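You operate a simulated robot arm through the tools that you are given. There is no shell and no other tool. Be economical: measure what you need, move in short steps, check, and stop when the job is done.

Carry out the task below with a simulated robot arm. There is one attempt and no reset: what you move stays moved.

TASK
Put two of the binder clips from the top of the finishing table on the beige folder.

It is judged by the outcome, as a careful person would: the job done as asked, and still so three seconds after it is handed in. It fails if anything else is knocked over, pushed out of place, dropped, spilled or broken.

THE ROBOT
A 7-joint arm with a two-finger parallel gripper, fixed in place. Base frame: the origin is at the foot of the arm, x ahead of it, y to its left, z up; the work surface is at about z = 0. Lengths are in cm, angles in rad, forces in N, time in s.
With the tool pointing down near the work surface it reaches from about 22 to 58 cm from the base axis. Its first joint turns from -1.152 to 1.152 rad. Payload 2.5 kg.
Tool frame: the origin (TCP) lies between the finger pads and is the grasp point; the fingertips stand 2.3 cm ahead of it; z points along the fingers, y is the line along which they close. The gripper opens to 9.4 cm. The fingers are 3.8 cm wide and 1 cm thick; the gripper's body (5.4 by 9.6 cm) begins 3.9 cm behind the TCP.
Orientation is told as [roll, pitch, yaw] about the base's x, y, z axes, in that order, counted from this pose: with the fingers straight down and closing along the base's y, the tool's x points along the base's -x, its y along +y and its z along -z.

THE INTERFACE
- The arm moves only by the tool jog_arm. Its argument "targets" is a list of rows, each an object of numbers (a shift or turn left out is 0, a gripper value left out holds the last): "x", "y", "z": the shift along the base's x, y, z in units of 100 mm (1.0 is 100 mm); "ax", "ay", "az": the turn, a rotation vector about the base's x, y, z in units of 180 degrees (1.0 is 180 degrees). In form: [{"x": .., "y": .., "z": .., "ax": .., "ay": .., "az": ..}, ...]. A call has 1 to 12 rows; each row is the pose to reach, as a shift and turn from the pose commanded when the call began. "fingers" is the opening in per cent of the stroke, from 0 (shut) to 100 (fully open), set as the call begins (left out, the last holds). A call with a number of a shift or a turn outside -1 to 1 is refused whole. A row lasts 0.2 s, in which the tool goes at most 5 cm and 0.15 rad; a call with a longer step from one row to the next is refused whole, and so is a gripper value outside its range. A pose out of reach is approached as far as the arm can. The call stops where the force on the tool passes 40 N (or 10 N more than at its start, if that is more) or the arm is blocked; 0.2 s more then pass. The fingers move at their own pace (about 10.8 cm/s each) and stop on an object; they squeeze with about 39 N. The grip force told is the motor's: it shows also when the fingers shut on nothing. Time passes only in rows, and 0.2 s behind the last, so rows that repeat a pose let the fingers close. It gives the time, the measured TCP pose, the force on the tool (base axes), the opening and the grip force at its end, in the units of the frame above (readings bear some noise), and new pictures: "pictures" is both (left out), scene, wrist or none.
- Cameras (640 x 400 px; columns grow to the right, rows downward): "scene" is fixed at [10.92, -39.91, 55.13]; the picture's right is [0.90, -0.43, 0.00], its down [-0.22, -0.45, -0.87] and it looks along [0.38, 0.78, -0.50] (base axes); focal length 362 px, centre (320, 200). "wrist" rides on the gripper at [-3.9, 0, -4.4] in the tool frame; the picture's right is [0.00, -1.00, 0.00], its down [0.97, 0.00, -0.24] and it looks along [0.24, 0.00, 0.97] (tool axes); focal length 218 px, centre (320, 200).
- probe_pixels(camera, pixels): for up to 12 pixels [column, row] of the newest picture of that camera ("zoom" is the newest enlarged one), the place [x, y, z] in the base frame of the surface seen there, good to about 0.3 cm. No time passes.
- zoom(camera, box): a new picture of the part [left, top, right, bottom] of that camera's present view, enlarged. No time passes.
- sign_off(): hands the job in; it is judged then, once.

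Work in short steps. Measure before you move; look again where a grasp or a placing could have gone wrong, and mend it. You have 60 turns and 120 pictures in all, the two below and enlarged ones among them. Open the gripper and draw the arm clear of the work before you hand the job in, unless the task says otherwise; then end with one line.

The tools are called after "Emit:" as a command line: name --argument value ..., lists and objects as JSON in quotes. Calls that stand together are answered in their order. jog_arm: Moves the arm, as the interface text tells. Its arguments: {"type":"object","properties":{"targets":{"type":"array","items":{"type":"object","properties":{"x":{"type":"number"},"y":{"type":"number"},"z":{"type":"number"},"ax":{"type":"number"},"ay":{"type":"number"},"az":{"type":"number"}}}},"fingers":{"type":"number"},"pictures":{"type":"string","enum":["both","scene","wrist","none"]}},"required":["targets"]} The other tools are called the same way: probe_pixels (camera, pixels) gives the place of the surface under pixels of a picture; zoom (camera, box) takes an enlarged picture of a part of a camera's view; sign_off () hands the job in.

At the start:

```text
time: 0.0
position: [45.66, 4.43, 29.01]
ee_rot: [-0.002, 0.0, -0.001]
ft_force: [-0.6, -0.2, 0.7]
grip_width: 9.39
grasp_force: 0.1
```

scene: 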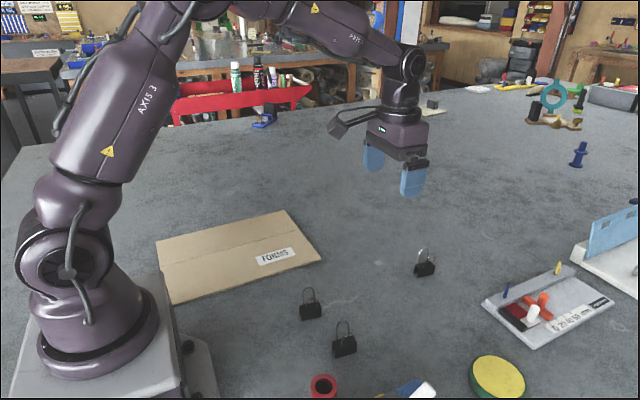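
wrist: 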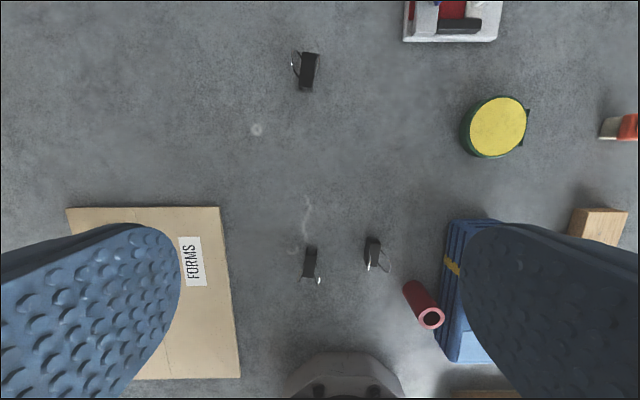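

The scene shows three black clips, at about (311,310), (344,345) and (425,268), and the folder at about (240,255). I'll enlarge and measure them.

Emit:
zoom --camera "scene" --box '[280, 230, 460, 370]'

Emit:
zoom --camera "wrist" --box '[260, 30, 420, 300]'

Emit:
probe_pixels --camera "wrist" --pixels '[[310, 54], [307, 88], [310, 250], [309, 275], [373, 242], [372, 264], [75, 212], [215, 212], [236, 375], [140, 374], [386, 268], [295, 62]]'

Emit:
probe_pixels --camera "scene" --pixels '[[311, 310], [344, 345], [425, 268], [157, 240], [284, 211], [321, 258], [173, 302], [240, 235], [323, 383], [275, 255], [230, 265], [200, 260]]'

```text
2.86 times, centred on (370, 300) of scene
```

zoom: 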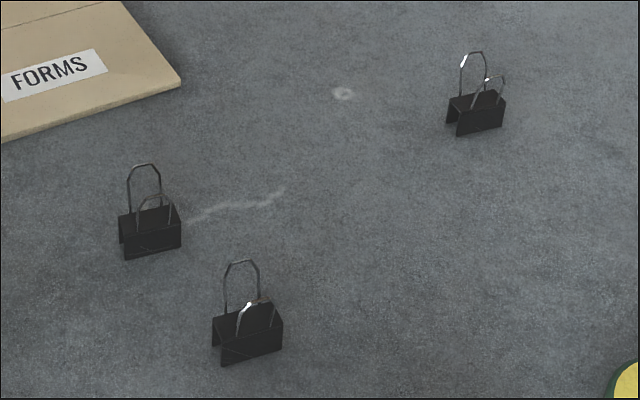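

```text
1.48 times, centred on (340, 165) of wrist
```

zoom: 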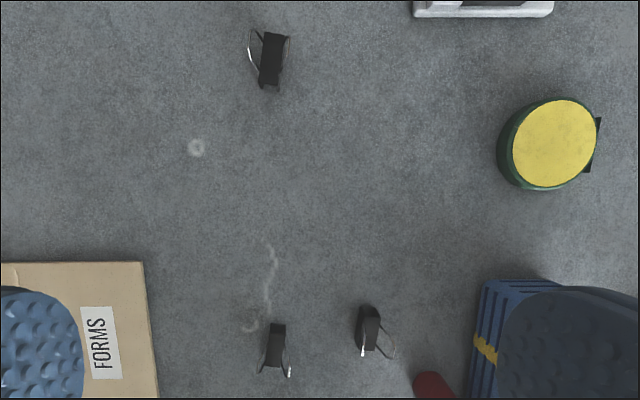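

```text
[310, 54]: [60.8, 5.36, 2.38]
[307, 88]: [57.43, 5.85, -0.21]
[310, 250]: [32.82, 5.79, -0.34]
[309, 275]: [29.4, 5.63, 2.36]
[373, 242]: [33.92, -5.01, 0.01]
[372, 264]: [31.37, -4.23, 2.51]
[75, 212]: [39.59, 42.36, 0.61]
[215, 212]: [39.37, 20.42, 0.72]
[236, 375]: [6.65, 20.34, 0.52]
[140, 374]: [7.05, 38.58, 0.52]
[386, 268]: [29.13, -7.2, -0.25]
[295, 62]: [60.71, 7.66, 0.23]
```

```text
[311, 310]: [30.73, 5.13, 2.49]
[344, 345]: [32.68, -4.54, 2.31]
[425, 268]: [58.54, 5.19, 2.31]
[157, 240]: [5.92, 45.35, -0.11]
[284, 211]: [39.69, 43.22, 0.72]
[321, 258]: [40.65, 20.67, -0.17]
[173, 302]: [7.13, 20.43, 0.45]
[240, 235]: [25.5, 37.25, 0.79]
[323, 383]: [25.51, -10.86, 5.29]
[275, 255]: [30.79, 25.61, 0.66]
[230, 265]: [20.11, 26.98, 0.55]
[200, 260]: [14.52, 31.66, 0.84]
```

Near clips at about (31, 5.4) and (32.6, -4.6), with tops at z≈2.4 and the long side roughly along x. I'll move over the first for a closer look at its handles and yaw.

Emit:
jog_arm --targets '[{"x": -0.4, "y": 0.02, "z": -0.25}, {"x": -0.8, "y": 0.05, "z": -0.5}, {"x": -1.2, "y": 0.08, "z": -0.8}, {"x": -1.4, "y": 0.1, "z": -1.1}, {"x": -1.4, "y": 0.1, "z": -1.3}]'

```text
refused: -1.2 is not a number from -1 to 1
```

Emit:
jog_arm --targets '[{"x": -0.4, "y": 0.02, "z": -0.25}, {"x": -0.75, "y": 0.05, "z": -0.5}, {"x": -1.0, "y": 0.08, "z": -0.8}, {"x": -1.0, "y": 0.1, "z": -1.0}]' --pictures "none"

Emit:
jog_arm --targets '[{"x": -0.4, "z": -0.2}, {"x": -0.45, "z": -0.4}, {"x": -0.45, "z": -0.4}]'

Emit:
zoom --camera "wrist" --box '[220, 120, 480, 300]'

```text
time: 1.0
position: [35.62, 5.34, 19.08]
ee_rot: [-0.001, 0.0, -0.002]
ft_force: [0.4, 0.1, -0.7]
grip_width: 9.39
grasp_force: 0.0
```

```text
time: 1.8
position: [31.11, 5.42, 15.03]
ee_rot: [0.001, 0.0, 0.0]
ft_force: [-1.0, 0.4, -0.1]
grip_width: 9.43
grasp_force: 0.0
```

scene: 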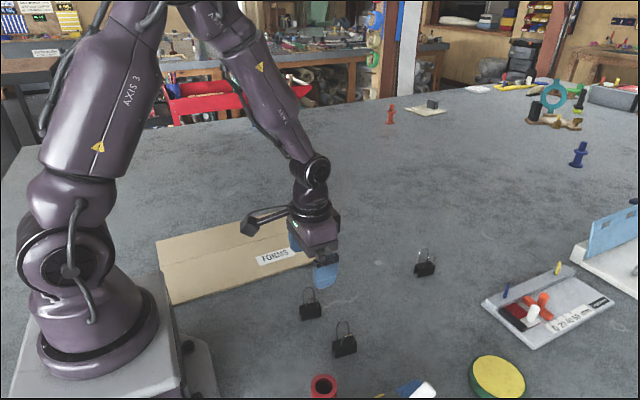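
wrist: 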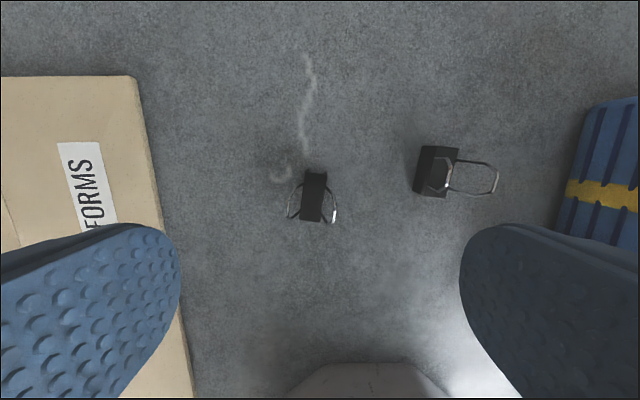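

```text
2.22 times, centred on (350, 210) of wrist
```

zoom: 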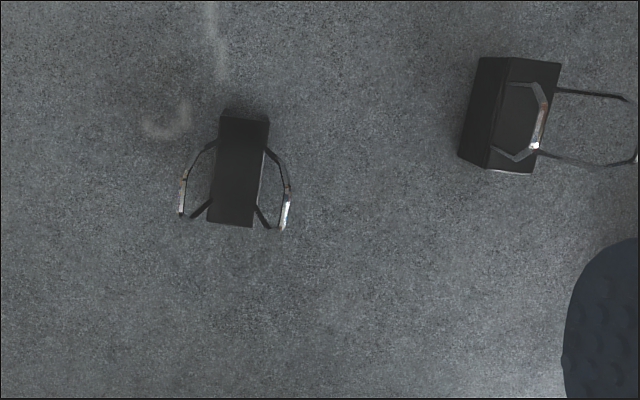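

The handles splay upward along ±y. I'll measure the body ends, handle tips and the second clip.

Emit:
probe_pixels --camera "zoom" --pixels '[[224, 121], [265, 121], [212, 221], [248, 224], [182, 195], [287, 205], [239, 170], [515, 65], [558, 68], [495, 160], [545, 115], [625, 97]]'

Emit:
zoom --camera "scene" --box '[290, 280, 370, 360]'

```text
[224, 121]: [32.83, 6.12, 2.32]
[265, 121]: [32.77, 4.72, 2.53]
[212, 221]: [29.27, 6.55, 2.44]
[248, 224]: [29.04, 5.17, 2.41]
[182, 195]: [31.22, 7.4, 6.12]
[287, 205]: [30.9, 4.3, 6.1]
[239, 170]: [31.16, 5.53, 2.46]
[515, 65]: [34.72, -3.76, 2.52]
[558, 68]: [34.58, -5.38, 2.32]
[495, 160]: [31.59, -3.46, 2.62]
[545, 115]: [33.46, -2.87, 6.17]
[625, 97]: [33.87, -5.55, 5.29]
```

```text
5.00 times, centred on (330, 320) of scene
```

zoom: 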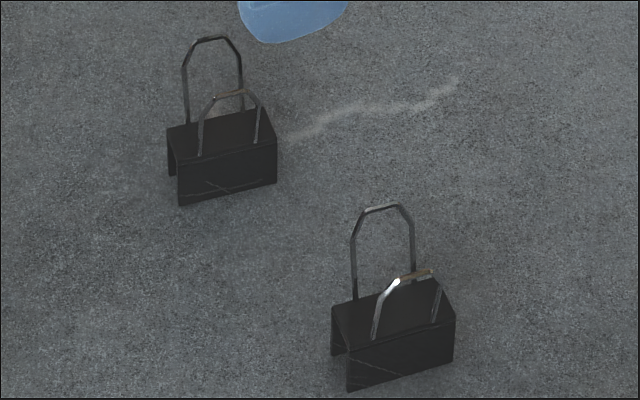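

Clip 1: centre (31.0, 5.6), 3.7 cm long, yaw ≈ -0.12, handle tips at z≈6.1 leaning along ±y. So I'll grip its ends along x, turning the tool +1.45 rad here at height.

Emit:
jog_arm --targets '[{"az": 0.0462}, {"az": 0.0924}, {"az": 0.1386}, {"az": 0.1848}, {"az": 0.231}, {"az": 0.2772}, {"az": 0.3234}, {"az": 0.3696}, {"az": 0.4158}, {"az": 0.4616}, {"az": 0.4616, "x": -0.01, "y": 0.02}, {"az": 0.4616, "x": -0.01, "y": 0.02}]'

```text
time: 4.4
position: [31.03, 5.64, 15.1]
ee_rot: [0.0, -0.001, 1.452]
ft_force: [-0.7, 0.3, 0.3]
grip_width: 9.4
grasp_force: 0.1
```

scene: 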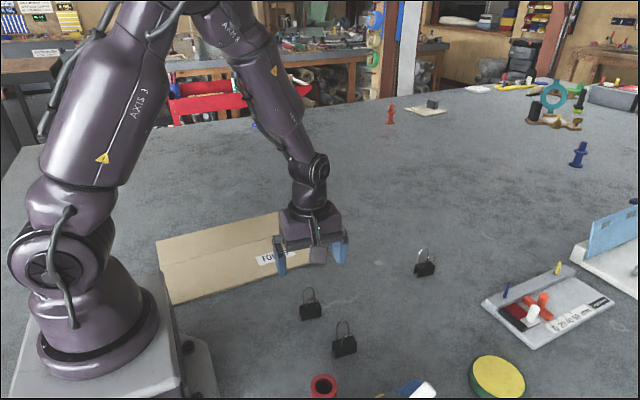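
wrist: 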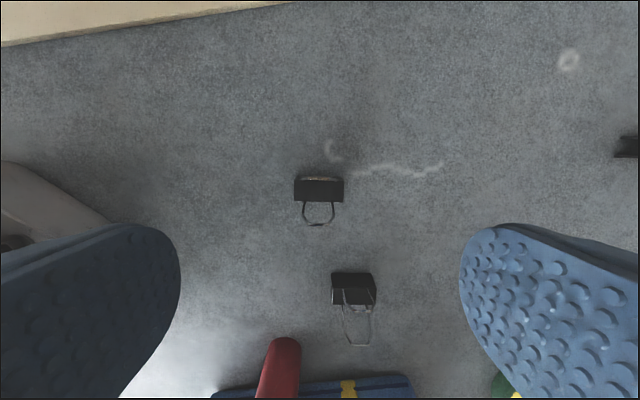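

The clip is centred at column 319 and square to the fingers. I'll descend to z≈3.3 and check before closing.

Emit:
jog_arm --targets '[{"z": -0.35}, {"z": -0.7}, {"z": -0.95}, {"z": -1.1}, {"z": -1.18}, {"z": -1.18}]'

Emit:
zoom --camera "scene" --box '[250, 240, 390, 360]'

```text
refused: -1.1 is not a number from -1 to 1
```

```text
3.33 times, centred on (320, 300) of scene
```

zoom: 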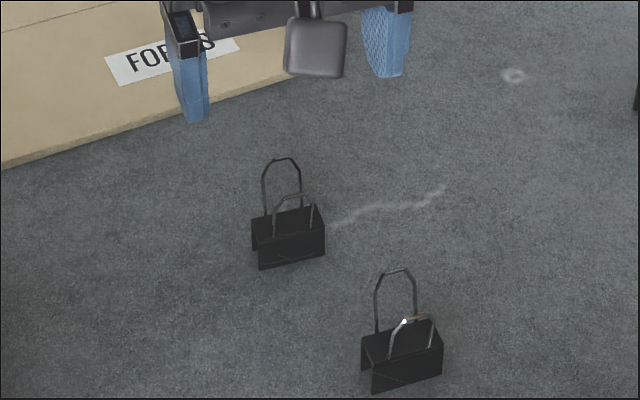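

A block protrudes from the gripper on the -y side at zoom (315,50); it might meet clip 2's handles, so I'll measure it.

Emit:
probe_pixels --camera "zoom" --pixels '[[315, 25], [315, 50], [315, 74], [290, 72], [342, 74], [316, 10], [190, 115], [395, 70]]'

```text
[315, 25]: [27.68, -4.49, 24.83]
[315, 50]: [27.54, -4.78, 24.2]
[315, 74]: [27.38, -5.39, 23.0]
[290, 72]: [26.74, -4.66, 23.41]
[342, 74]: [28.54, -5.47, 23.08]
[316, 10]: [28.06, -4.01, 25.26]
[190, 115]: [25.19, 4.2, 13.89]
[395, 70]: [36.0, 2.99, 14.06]
```

The block sits about 8 cm above the TCP, so it will clear. Descending in two calls.

Emit:
jog_arm --targets '[{"z": -0.35}, {"z": -0.6}, {"z": -0.8}]' --pictures "none"

Emit:
jog_arm --targets '[{"z": -0.2}, {"z": -0.38}, {"z": -0.38}]'

Emit:
zoom --camera "scene" --box '[250, 240, 390, 360]'

```text
time: 5.2
position: [31.11, 5.43, 7.14]
ee_rot: [0.002, 0.0, 1.45]
ft_force: [-0.3, -0.8, -0.3]
grip_width: 9.39
grasp_force: 0.1
```

```text
time: 6.0
position: [30.93, 5.56, 3.25]
ee_rot: [0.0, 0.0, 1.45]
ft_force: [0.6, -0.1, 0.3]
grip_width: 9.41
grasp_force: 0.0
```

scene: 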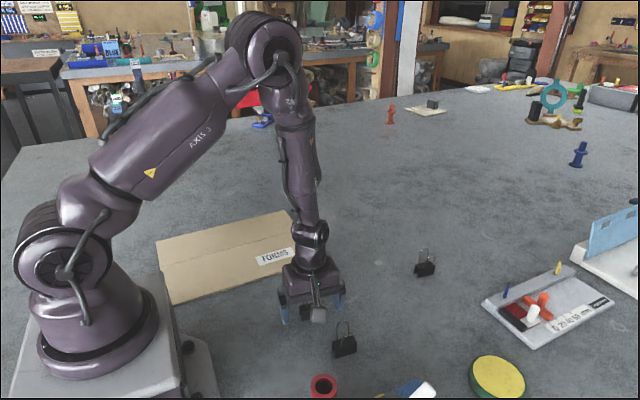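
wrist: 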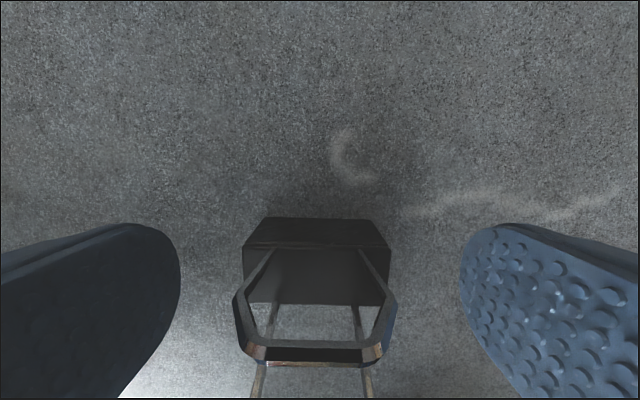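

```text
3.33 times, centred on (320, 300) of scene
```

zoom: 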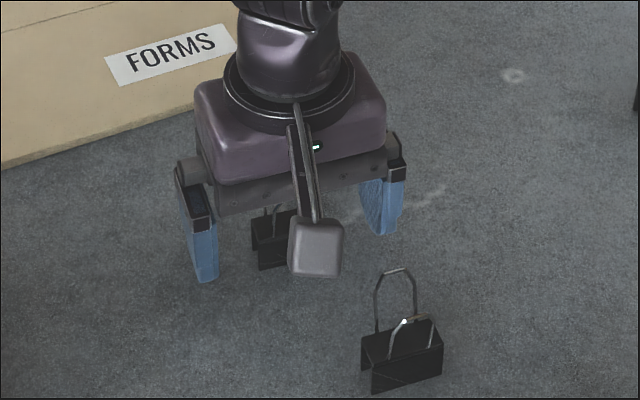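

The clip is centred between the fingers. Closing, then a small lift.

Emit:
jog_arm --targets '[{"z": 0}, {"z": 0}, {"z": 0}, {"z": 0}, {"z": 0.15}, {"z": 0.3}, {"z": 0.3}]' --fingers 0

```text
time: 7.6
position: [30.99, 5.58, 6.34]
ee_rot: [0.0, 0.002, 1.448]
ft_force: [0.5, -0.4, 0.1]
grip_width: 3.88
grasp_force: 39.0
```

scene: 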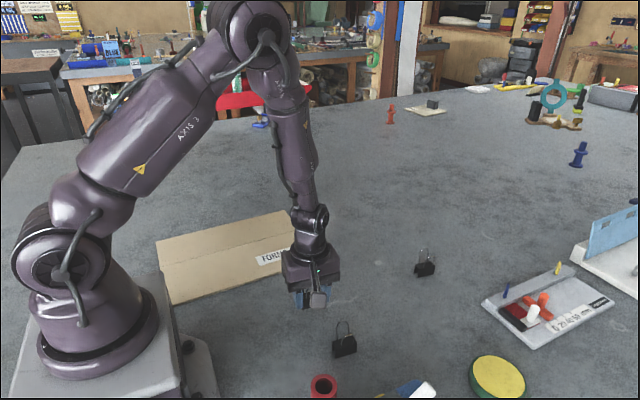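
wrist: 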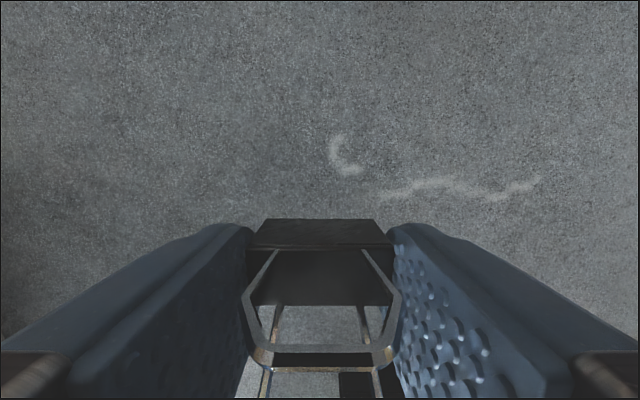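

Held at 3.9 cm. Raising and carrying it towards (30, 34) on the folder.

Emit:
jog_arm --targets '[{"z": 0.3}, {"y": 0.3, "z": 0.4}, {"y": 0.65, "z": 0.4}, {"y": 1.0, "z": 0.4}]' --pictures "none"

Emit:
jog_arm --targets '[{"y": 0.35}, {"y": 0.7}, {"y": 1.0}]' --pictures "none"

Emit:
jog_arm --targets '[{"y": 0.35, "x": -0.1}, {"y": 0.7, "x": -0.1}, {"y": 0.84, "x": -0.1}, {"y": 0.84, "x": -0.1}]'

```text
time: 8.6
position: [31.03, 15.58, 10.41]
ee_rot: [0.0, 0.001, 1.449]
ft_force: [-1.1, 0.3, 0.1]
grip_width: 3.88
grasp_force: 39.0
```

```text
time: 9.4
position: [31.04, 25.56, 10.15]
ee_rot: [-0.001, -0.001, 1.449]
ft_force: [-0.2, -0.9, -0.4]
grip_width: 3.88
grasp_force: 39.1
```

```text
time: 10.4
position: [30.04, 34.0, 10.22]
ee_rot: [0.001, 0.0, 1.452]
ft_force: [0.2, -0.5, -0.7]
grip_width: 3.87
grasp_force: 39.0
```

scene: 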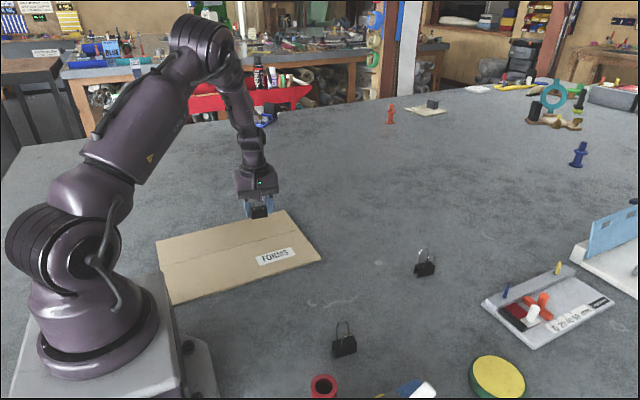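
wrist: 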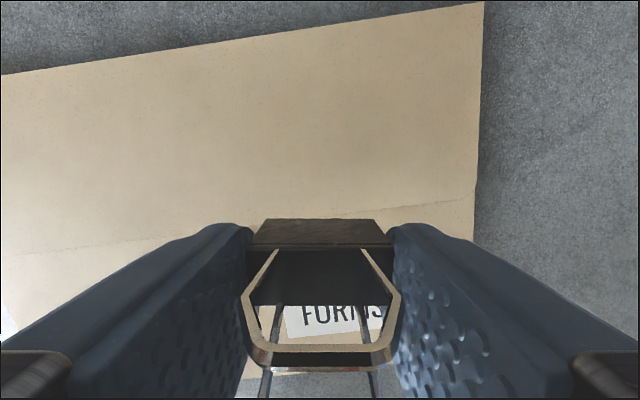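

Clip hangs over the folder. Lowering close to the surface (folder top ≈0.7, so release TCP ≈4.0).

Emit:
jog_arm --targets '[{"z": -0.3}, {"z": -0.5}, {"z": -0.58}, {"z": -0.6}, {"z": -0.6}]'

Emit:
zoom --camera "scene" --box '[200, 180, 320, 260]'

```text
time: 11.6
position: [30.08, 33.9, 4.13]
ee_rot: [0.0, -0.001, 1.451]
ft_force: [-0.3, 0.1, 0.7]
grip_width: 3.89
grasp_force: 38.9
```

scene: 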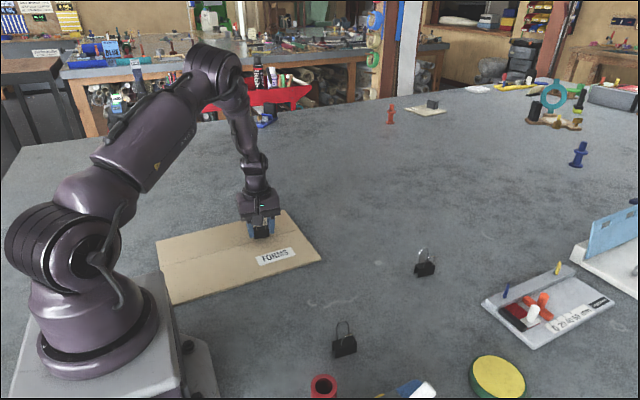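
wrist: 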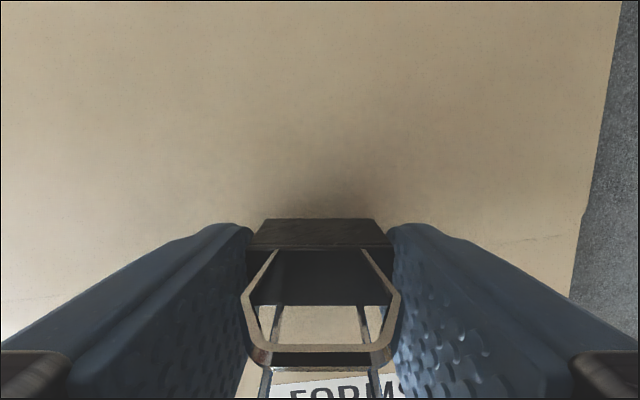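

```text
5.00 times, centred on (260, 220) of scene
```

zoom: 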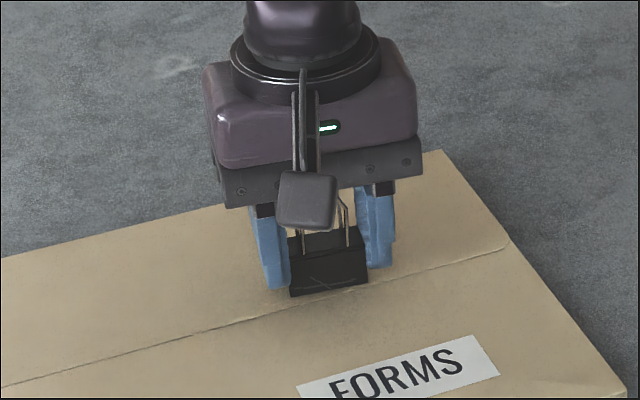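

Not yet in contact (force ≈0.7 N). I'll creep down in 1 mm steps a little further.

Emit:
jog_arm --targets '[{"z": -0.005}, {"z": -0.01}, {"z": -0.015}, {"z": -0.015}]' --pictures "none"

```text
time: 12.6
position: [30.06, 34.03, 4.08]
ee_rot: [0.0, 0.001, 1.45]
ft_force: [-0.1, 0.0, -0.6]
grip_width: 3.89
grasp_force: 38.7
```

Emit:
jog_arm --targets '[{"z": -0.005}, {"z": -0.01}, {"z": -0.015}, {"z": -0.015}]' --pictures "none"

```text
time: 13.6
position: [30.06, 34.04, 4.08]
ee_rot: [0.001, -0.001, 1.451]
ft_force: [-4.3, -5.1, 14.9]
grip_width: 3.91
grasp_force: 38.5
```

Contact (14.9 N). I'll back off 1 mm, open, wait, then rise straight up.

Emit:
jog_arm --targets '[{"z": 0.01}, {"z": 0.01}]' --pictures "none"

Emit:
jog_arm --targets '[{"z": 0}, {"z": 0}, {"z": 0}, {"z": 0.2}, {"z": 0.5}, {"z": 0.9}]' --fingers 100

Emit:
zoom --camera "scene" --box '[200, 180, 380, 380]'

```text
time: 14.2
position: [30.08, 33.93, 4.04]
ee_rot: [-0.001, -0.002, 1.451]
ft_force: [1.4, 0.1, 3.2]
grip_width: 3.88
grasp_force: 39.2
```

```text
time: 15.6
position: [30.0, 33.93, 13.16]
ee_rot: [0.002, 0.003, 1.45]
ft_force: [-0.4, 0.9, -1.0]
grip_width: 9.37
grasp_force: 0.0
```

scene: 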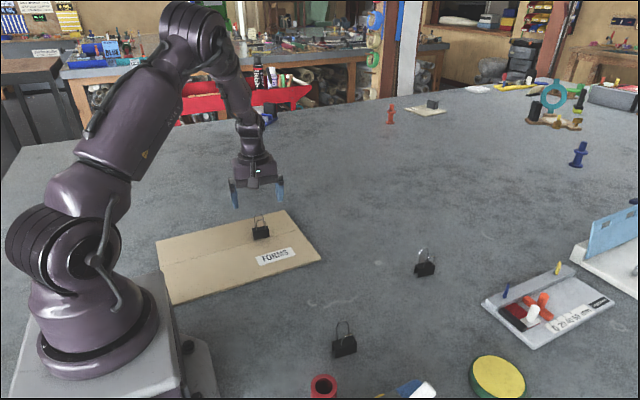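
wrist: 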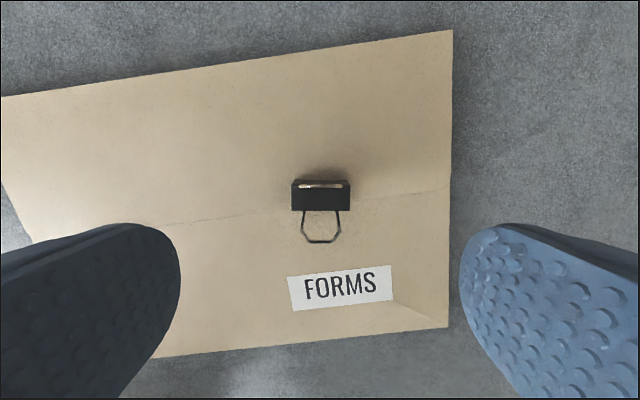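

```text
2.00 times, centred on (290, 280) of scene
```

zoom: 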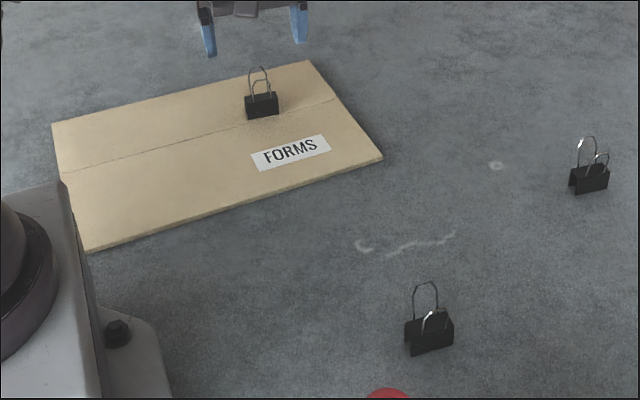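

Clip 1 stands on the folder. Moving over clip 2 at height.

Emit:
jog_arm --targets '[{"y": -0.3, "z": 0.2}, {"y": -0.65, "z": 0.2}, {"y": -1.0, "z": 0.2}]' --pictures "none"

Emit:
jog_arm --targets '[{"y": -0.35}, {"y": -0.7}, {"y": -1.0}]' --pictures "none"

Emit:
jog_arm --targets '[{"y": -0.35, "x": 0.1}, {"y": -0.7, "x": 0.2}, {"y": -1.0, "x": 0.3}]' --pictures "none"

Emit:
jog_arm --targets '[{"y": -0.35}, {"y": -0.7}, {"y": -0.85}, {"y": -0.85}]'

Emit:
zoom --camera "wrist" --box '[200, 130, 440, 280]'

```text
time: 16.4
position: [30.1, 23.93, 15.13]
ee_rot: [0.0, 0.0, 1.45]
ft_force: [0.1, -0.5, 0.5]
grip_width: 9.4
grasp_force: 0.0
```

```text
time: 17.2
position: [29.99, 13.93, 15.16]
ee_rot: [0.0, -0.002, 1.449]
ft_force: [0.8, 0.4, -0.1]
grip_width: 9.39
grasp_force: 0.0
```

```text
time: 18.0
position: [33.11, 3.89, 15.07]
ee_rot: [0.001, 0.001, 1.451]
ft_force: [-0.1, 0.8, -0.3]
grip_width: 9.38
grasp_force: 0.1
```

```text
time: 19.0
position: [33.06, -4.76, 15.03]
ee_rot: [-0.002, -0.001, 1.451]
ft_force: [0.7, 0.4, 0.3]
grip_width: 9.43
grasp_force: 0.0
```

scene: 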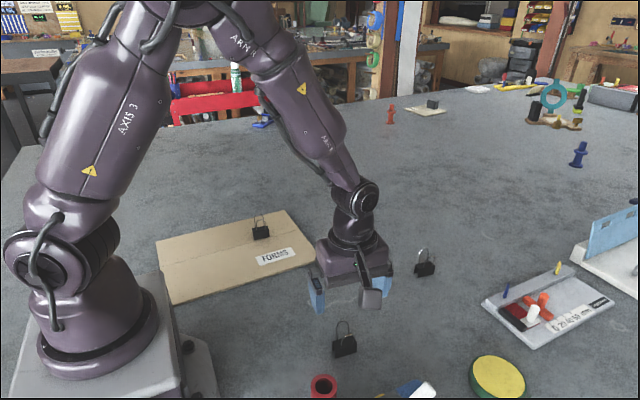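
wrist: 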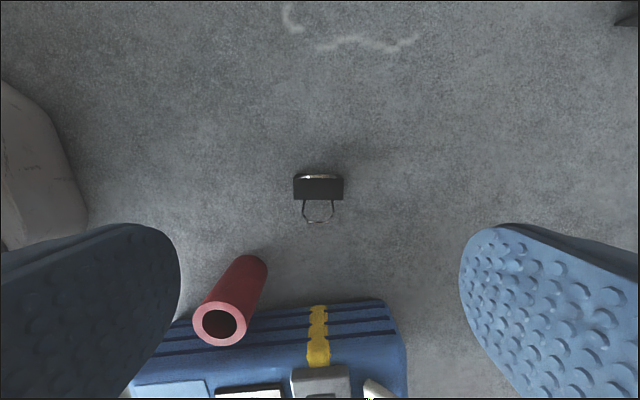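

```text
2.67 times, centred on (320, 205) of wrist
```

zoom: 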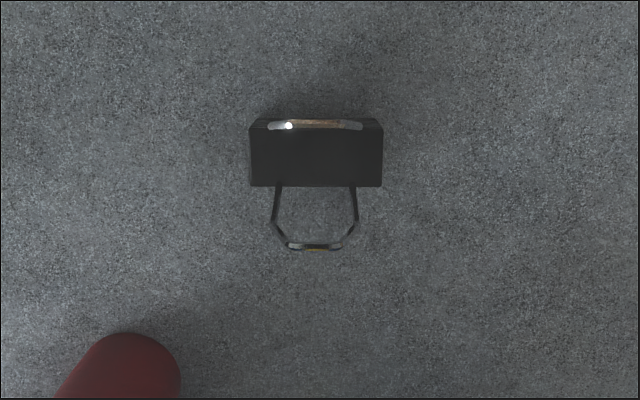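

Clip 2 is square and centred at column ~318. Checking its centre and the heights of the tube and tool box near the gripper.

Emit:
probe_pixels --camera "wrist" --pixels '[[298, 187], [338, 187], [318, 188], [318, 198], [230, 312], [252, 262], [205, 300], [240, 340], [318, 350], [375, 310], [180, 340], [318, 221]]'

```text
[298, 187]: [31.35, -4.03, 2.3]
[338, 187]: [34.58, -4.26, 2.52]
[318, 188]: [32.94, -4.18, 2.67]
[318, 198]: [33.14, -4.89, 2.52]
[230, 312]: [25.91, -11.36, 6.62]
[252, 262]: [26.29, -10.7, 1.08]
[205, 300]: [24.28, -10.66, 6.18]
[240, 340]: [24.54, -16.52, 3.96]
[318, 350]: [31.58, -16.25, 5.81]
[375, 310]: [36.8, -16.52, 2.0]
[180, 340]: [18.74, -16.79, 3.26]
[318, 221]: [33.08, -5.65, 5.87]
```

Clip centre ≈ (33.0, -4.4); tube (z≤6.6, y≤-10) is clear of the fingers. Descending with a 3 mm y trim.

Emit:
jog_arm --targets '[{"y": 0.03, "z": -0.35}, {"y": 0.03, "z": -0.6}, {"y": 0.03, "z": -0.8}]' --pictures "none"

Emit:
jog_arm --targets '[{"z": -0.2}, {"z": -0.38}, {"z": -0.38}]'

```text
time: 19.8
position: [33.14, -4.22, 7.04]
ee_rot: [0.001, 0.0, 1.451]
ft_force: [0.1, 0.1, 0.7]
grip_width: 9.38
grasp_force: 0.1
```

```text
time: 20.6
position: [33.22, -4.2, 3.31]
ee_rot: [-0.001, -0.002, 1.451]
ft_force: [-0.1, -0.1, -0.3]
grip_width: 9.39
grasp_force: 0.0
```

scene: 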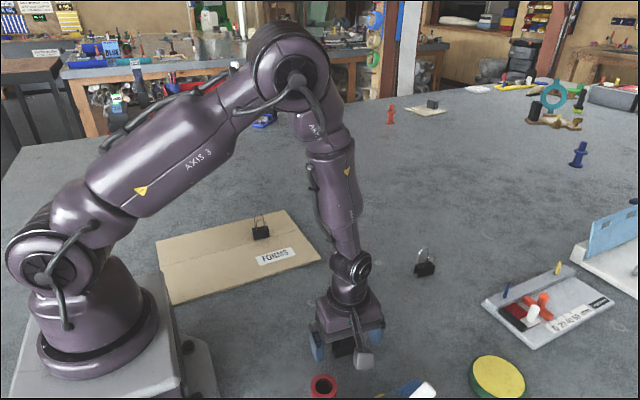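
wrist: 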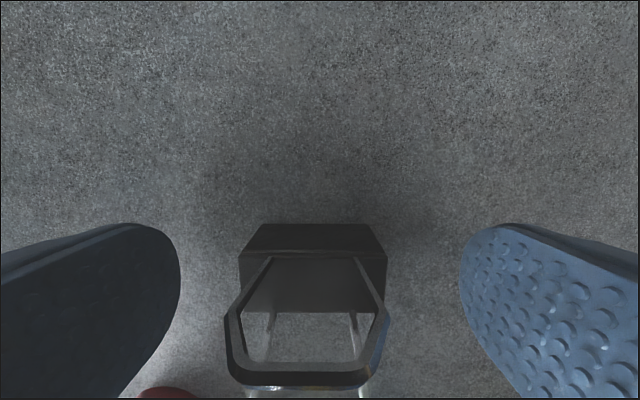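

The clip is nearly centred (slightly toward -x/-y); a 2 mm trim, then close and lift.

Emit:
jog_arm --targets '[{"x": -0.02, "y": -0.02}, {"x": -0.02, "y": -0.02}]' --pictures "none"

Emit:
jog_arm --targets '[{"z": 0}, {"z": 0}, {"z": 0}, {"z": 0}, {"z": 0.15}, {"z": 0.4}, {"z": 0.7}]' --fingers 0

```text
time: 21.2
position: [32.84, -4.44, 3.18]
ee_rot: [0.001, 0.0, 1.449]
ft_force: [-0.1, 0.8, 0.3]
grip_width: 9.37
grasp_force: 0.2
```

```text
time: 22.8
position: [32.86, -4.46, 10.31]
ee_rot: [-0.001, 0.0, 1.448]
ft_force: [-0.6, 0.1, -0.4]
grip_width: 3.9
grasp_force: 38.9
```

scene: 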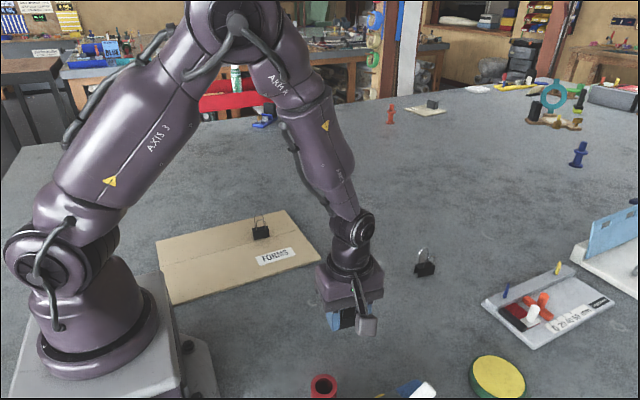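
wrist: 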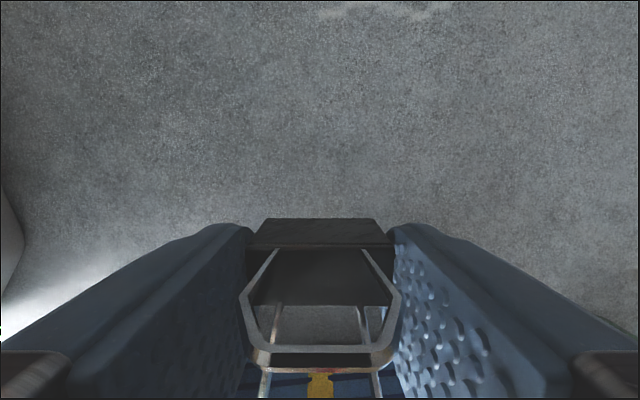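

Held. Carrying to (24, 26.5), in front of and left of clip 1.

Emit:
jog_arm --targets '[{"y": 0.35, "x": -0.1}, {"y": 0.7, "x": -0.2}, {"y": 1.0, "x": -0.3}]' --pictures "none"

Emit:
jog_arm --targets '[{"y": 0.35, "x": -0.1}, {"y": 0.7, "x": -0.2}, {"y": 1.0, "x": -0.3}]' --pictures "none"

Emit:
jog_arm --targets '[{"y": 0.35, "x": -0.1}, {"y": 0.7, "x": -0.2}, {"y": 1.0, "x": -0.28}, {"y": 1.0, "x": -0.28}]'

```text
time: 23.6
position: [29.93, 5.6, 10.37]
ee_rot: [0.0, -0.001, 1.451]
ft_force: [-0.3, -0.2, 0.5]
grip_width: 3.88
grasp_force: 39.1
```

```text
time: 24.4
position: [26.91, 15.51, 10.31]
ee_rot: [-0.001, 0.0, 1.449]
ft_force: [-0.5, -0.1, -0.8]
grip_width: 3.9
grasp_force: 38.9
```

```text
time: 25.4
position: [24.18, 25.65, 10.37]
ee_rot: [-0.001, 0.0, 1.45]
ft_force: [-0.1, 0.7, 0.2]
grip_width: 3.87
grasp_force: 38.9
```

scene: 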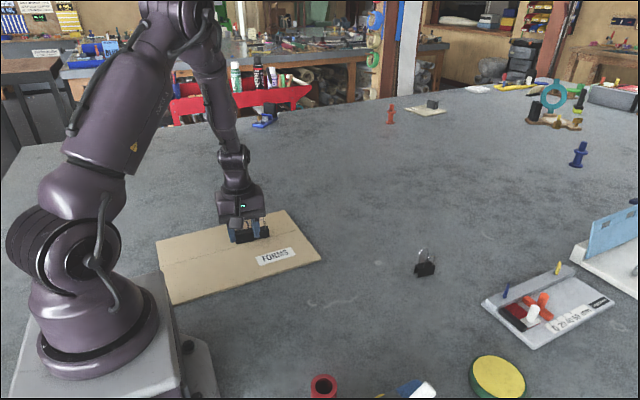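
wrist: 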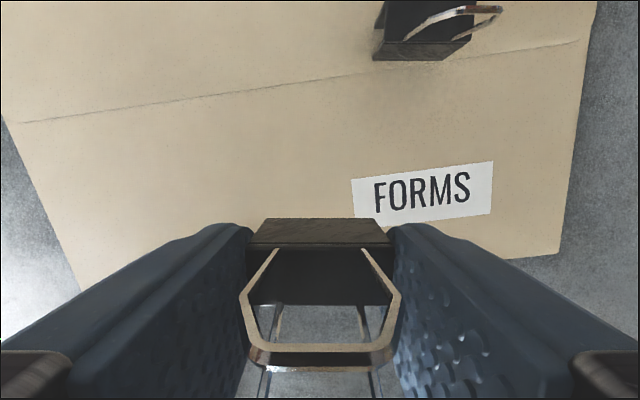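

Clear of clip 1 and ~5 cm inside the folder's near edge (y≈20.5). Lowering, then creeping to contact.

Emit:
jog_arm --targets '[{"y": 0.05, "z": -0.3}, {"y": 0.05, "z": -0.5}, {"y": 0.05, "z": -0.6}, {"y": 0.05, "z": -0.615}, {"y": 0.05, "z": -0.615}]' --pictures "scene"

Emit:
jog_arm --targets '[{"z": -0.005}, {"z": -0.01}, {"z": -0.01}]' --pictures "none"

```text
time: 26.6
position: [24.08, 26.02, 4.19]
ee_rot: [0.0, 0.0, 1.449]
ft_force: [-0.9, 0.5, 0.3]
grip_width: 3.91
grasp_force: 39.1
```

scene: 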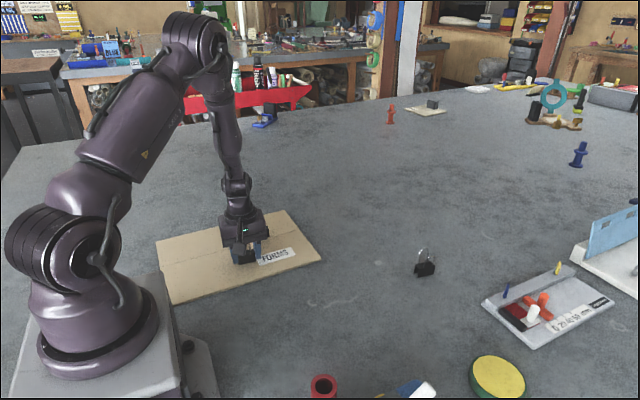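

```text
time: 27.4
position: [24.1, 26.11, 4.1]
ee_rot: [-0.001, 0.0, 1.449]
ft_force: [-2.1, -1.8, 5.8]
grip_width: 3.91
grasp_force: 39.0
```

Light contact (5.8 N). Opening and rising straight up.

Emit:
jog_arm --targets '[{"z": 0}, {"z": 0}, {"z": 0}, {"z": 0.2}, {"z": 0.5}, {"z": 0.95}, {"z": 0.95}]' --fingers 100

Emit:
jog_arm --targets '[{"z": 0.3}, {"z": 0.3, "y": -0.35, "x": 0.1}, {"z": 0.4, "y": -0.7, "x": 0.3}, {"z": 0.5, "y": -1.0, "x": 0.5}, {"z": 0.5, "y": -1.0, "x": 0.5}]'

Emit:
zoom --camera "scene" --box '[140, 190, 340, 315]'

```text
time: 29.0
position: [24.12, 26.01, 13.57]
ee_rot: [0.0, 0.0, 1.45]
ft_force: [-0.6, -0.1, -0.4]
grip_width: 9.42
grasp_force: 0.1
```

scene: 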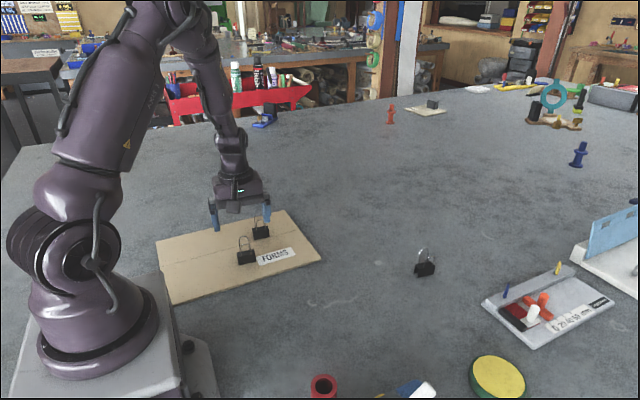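
wrist: 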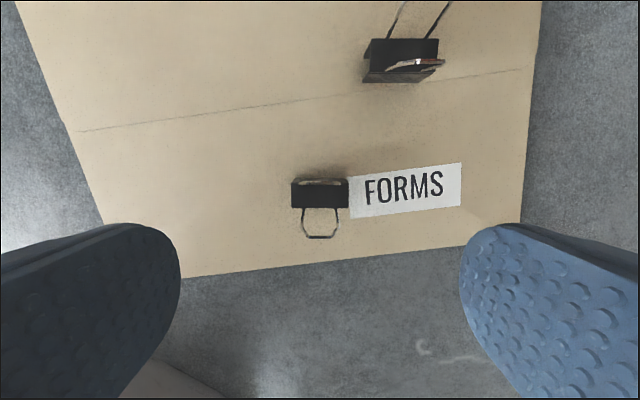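

```text
time: 30.2
position: [29.08, 16.11, 18.59]
ee_rot: [0.001, -0.002, 1.449]
ft_force: [0.0, 0.1, 1.3]
grip_width: 9.4
grasp_force: 0.2
```

scene: 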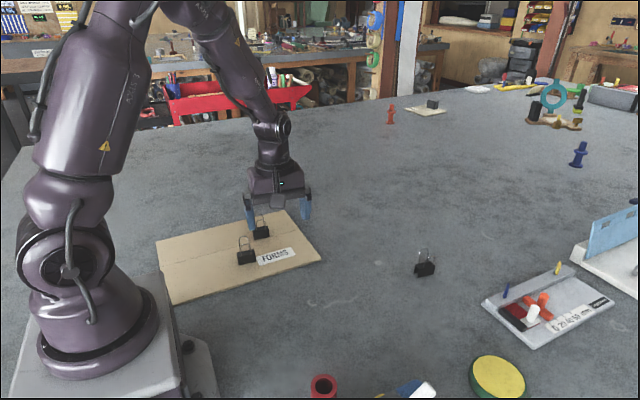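
wrist: 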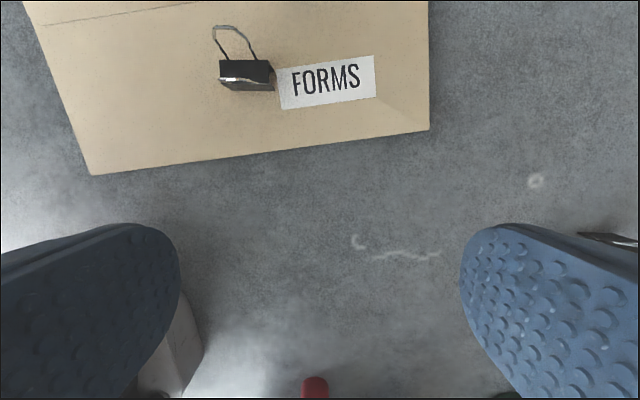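

```text
3.20 times, centred on (240, 252) of scene
```

zoom: 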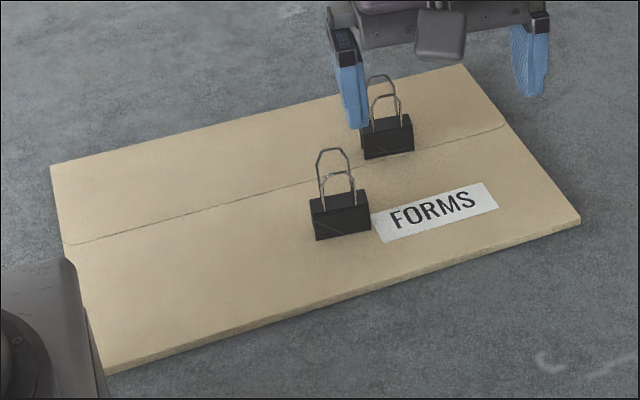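

Both clips stand on the folder, the folder hasn't moved, the third clip is untouched, and the open gripper is clear. Handing in.

Emit:
sign_off

```text
The job is handed in.
```

Two binder clips are standing on the beige folder. Nothing else was disturbed, and the open gripper was drawn clear before I handed the job in.
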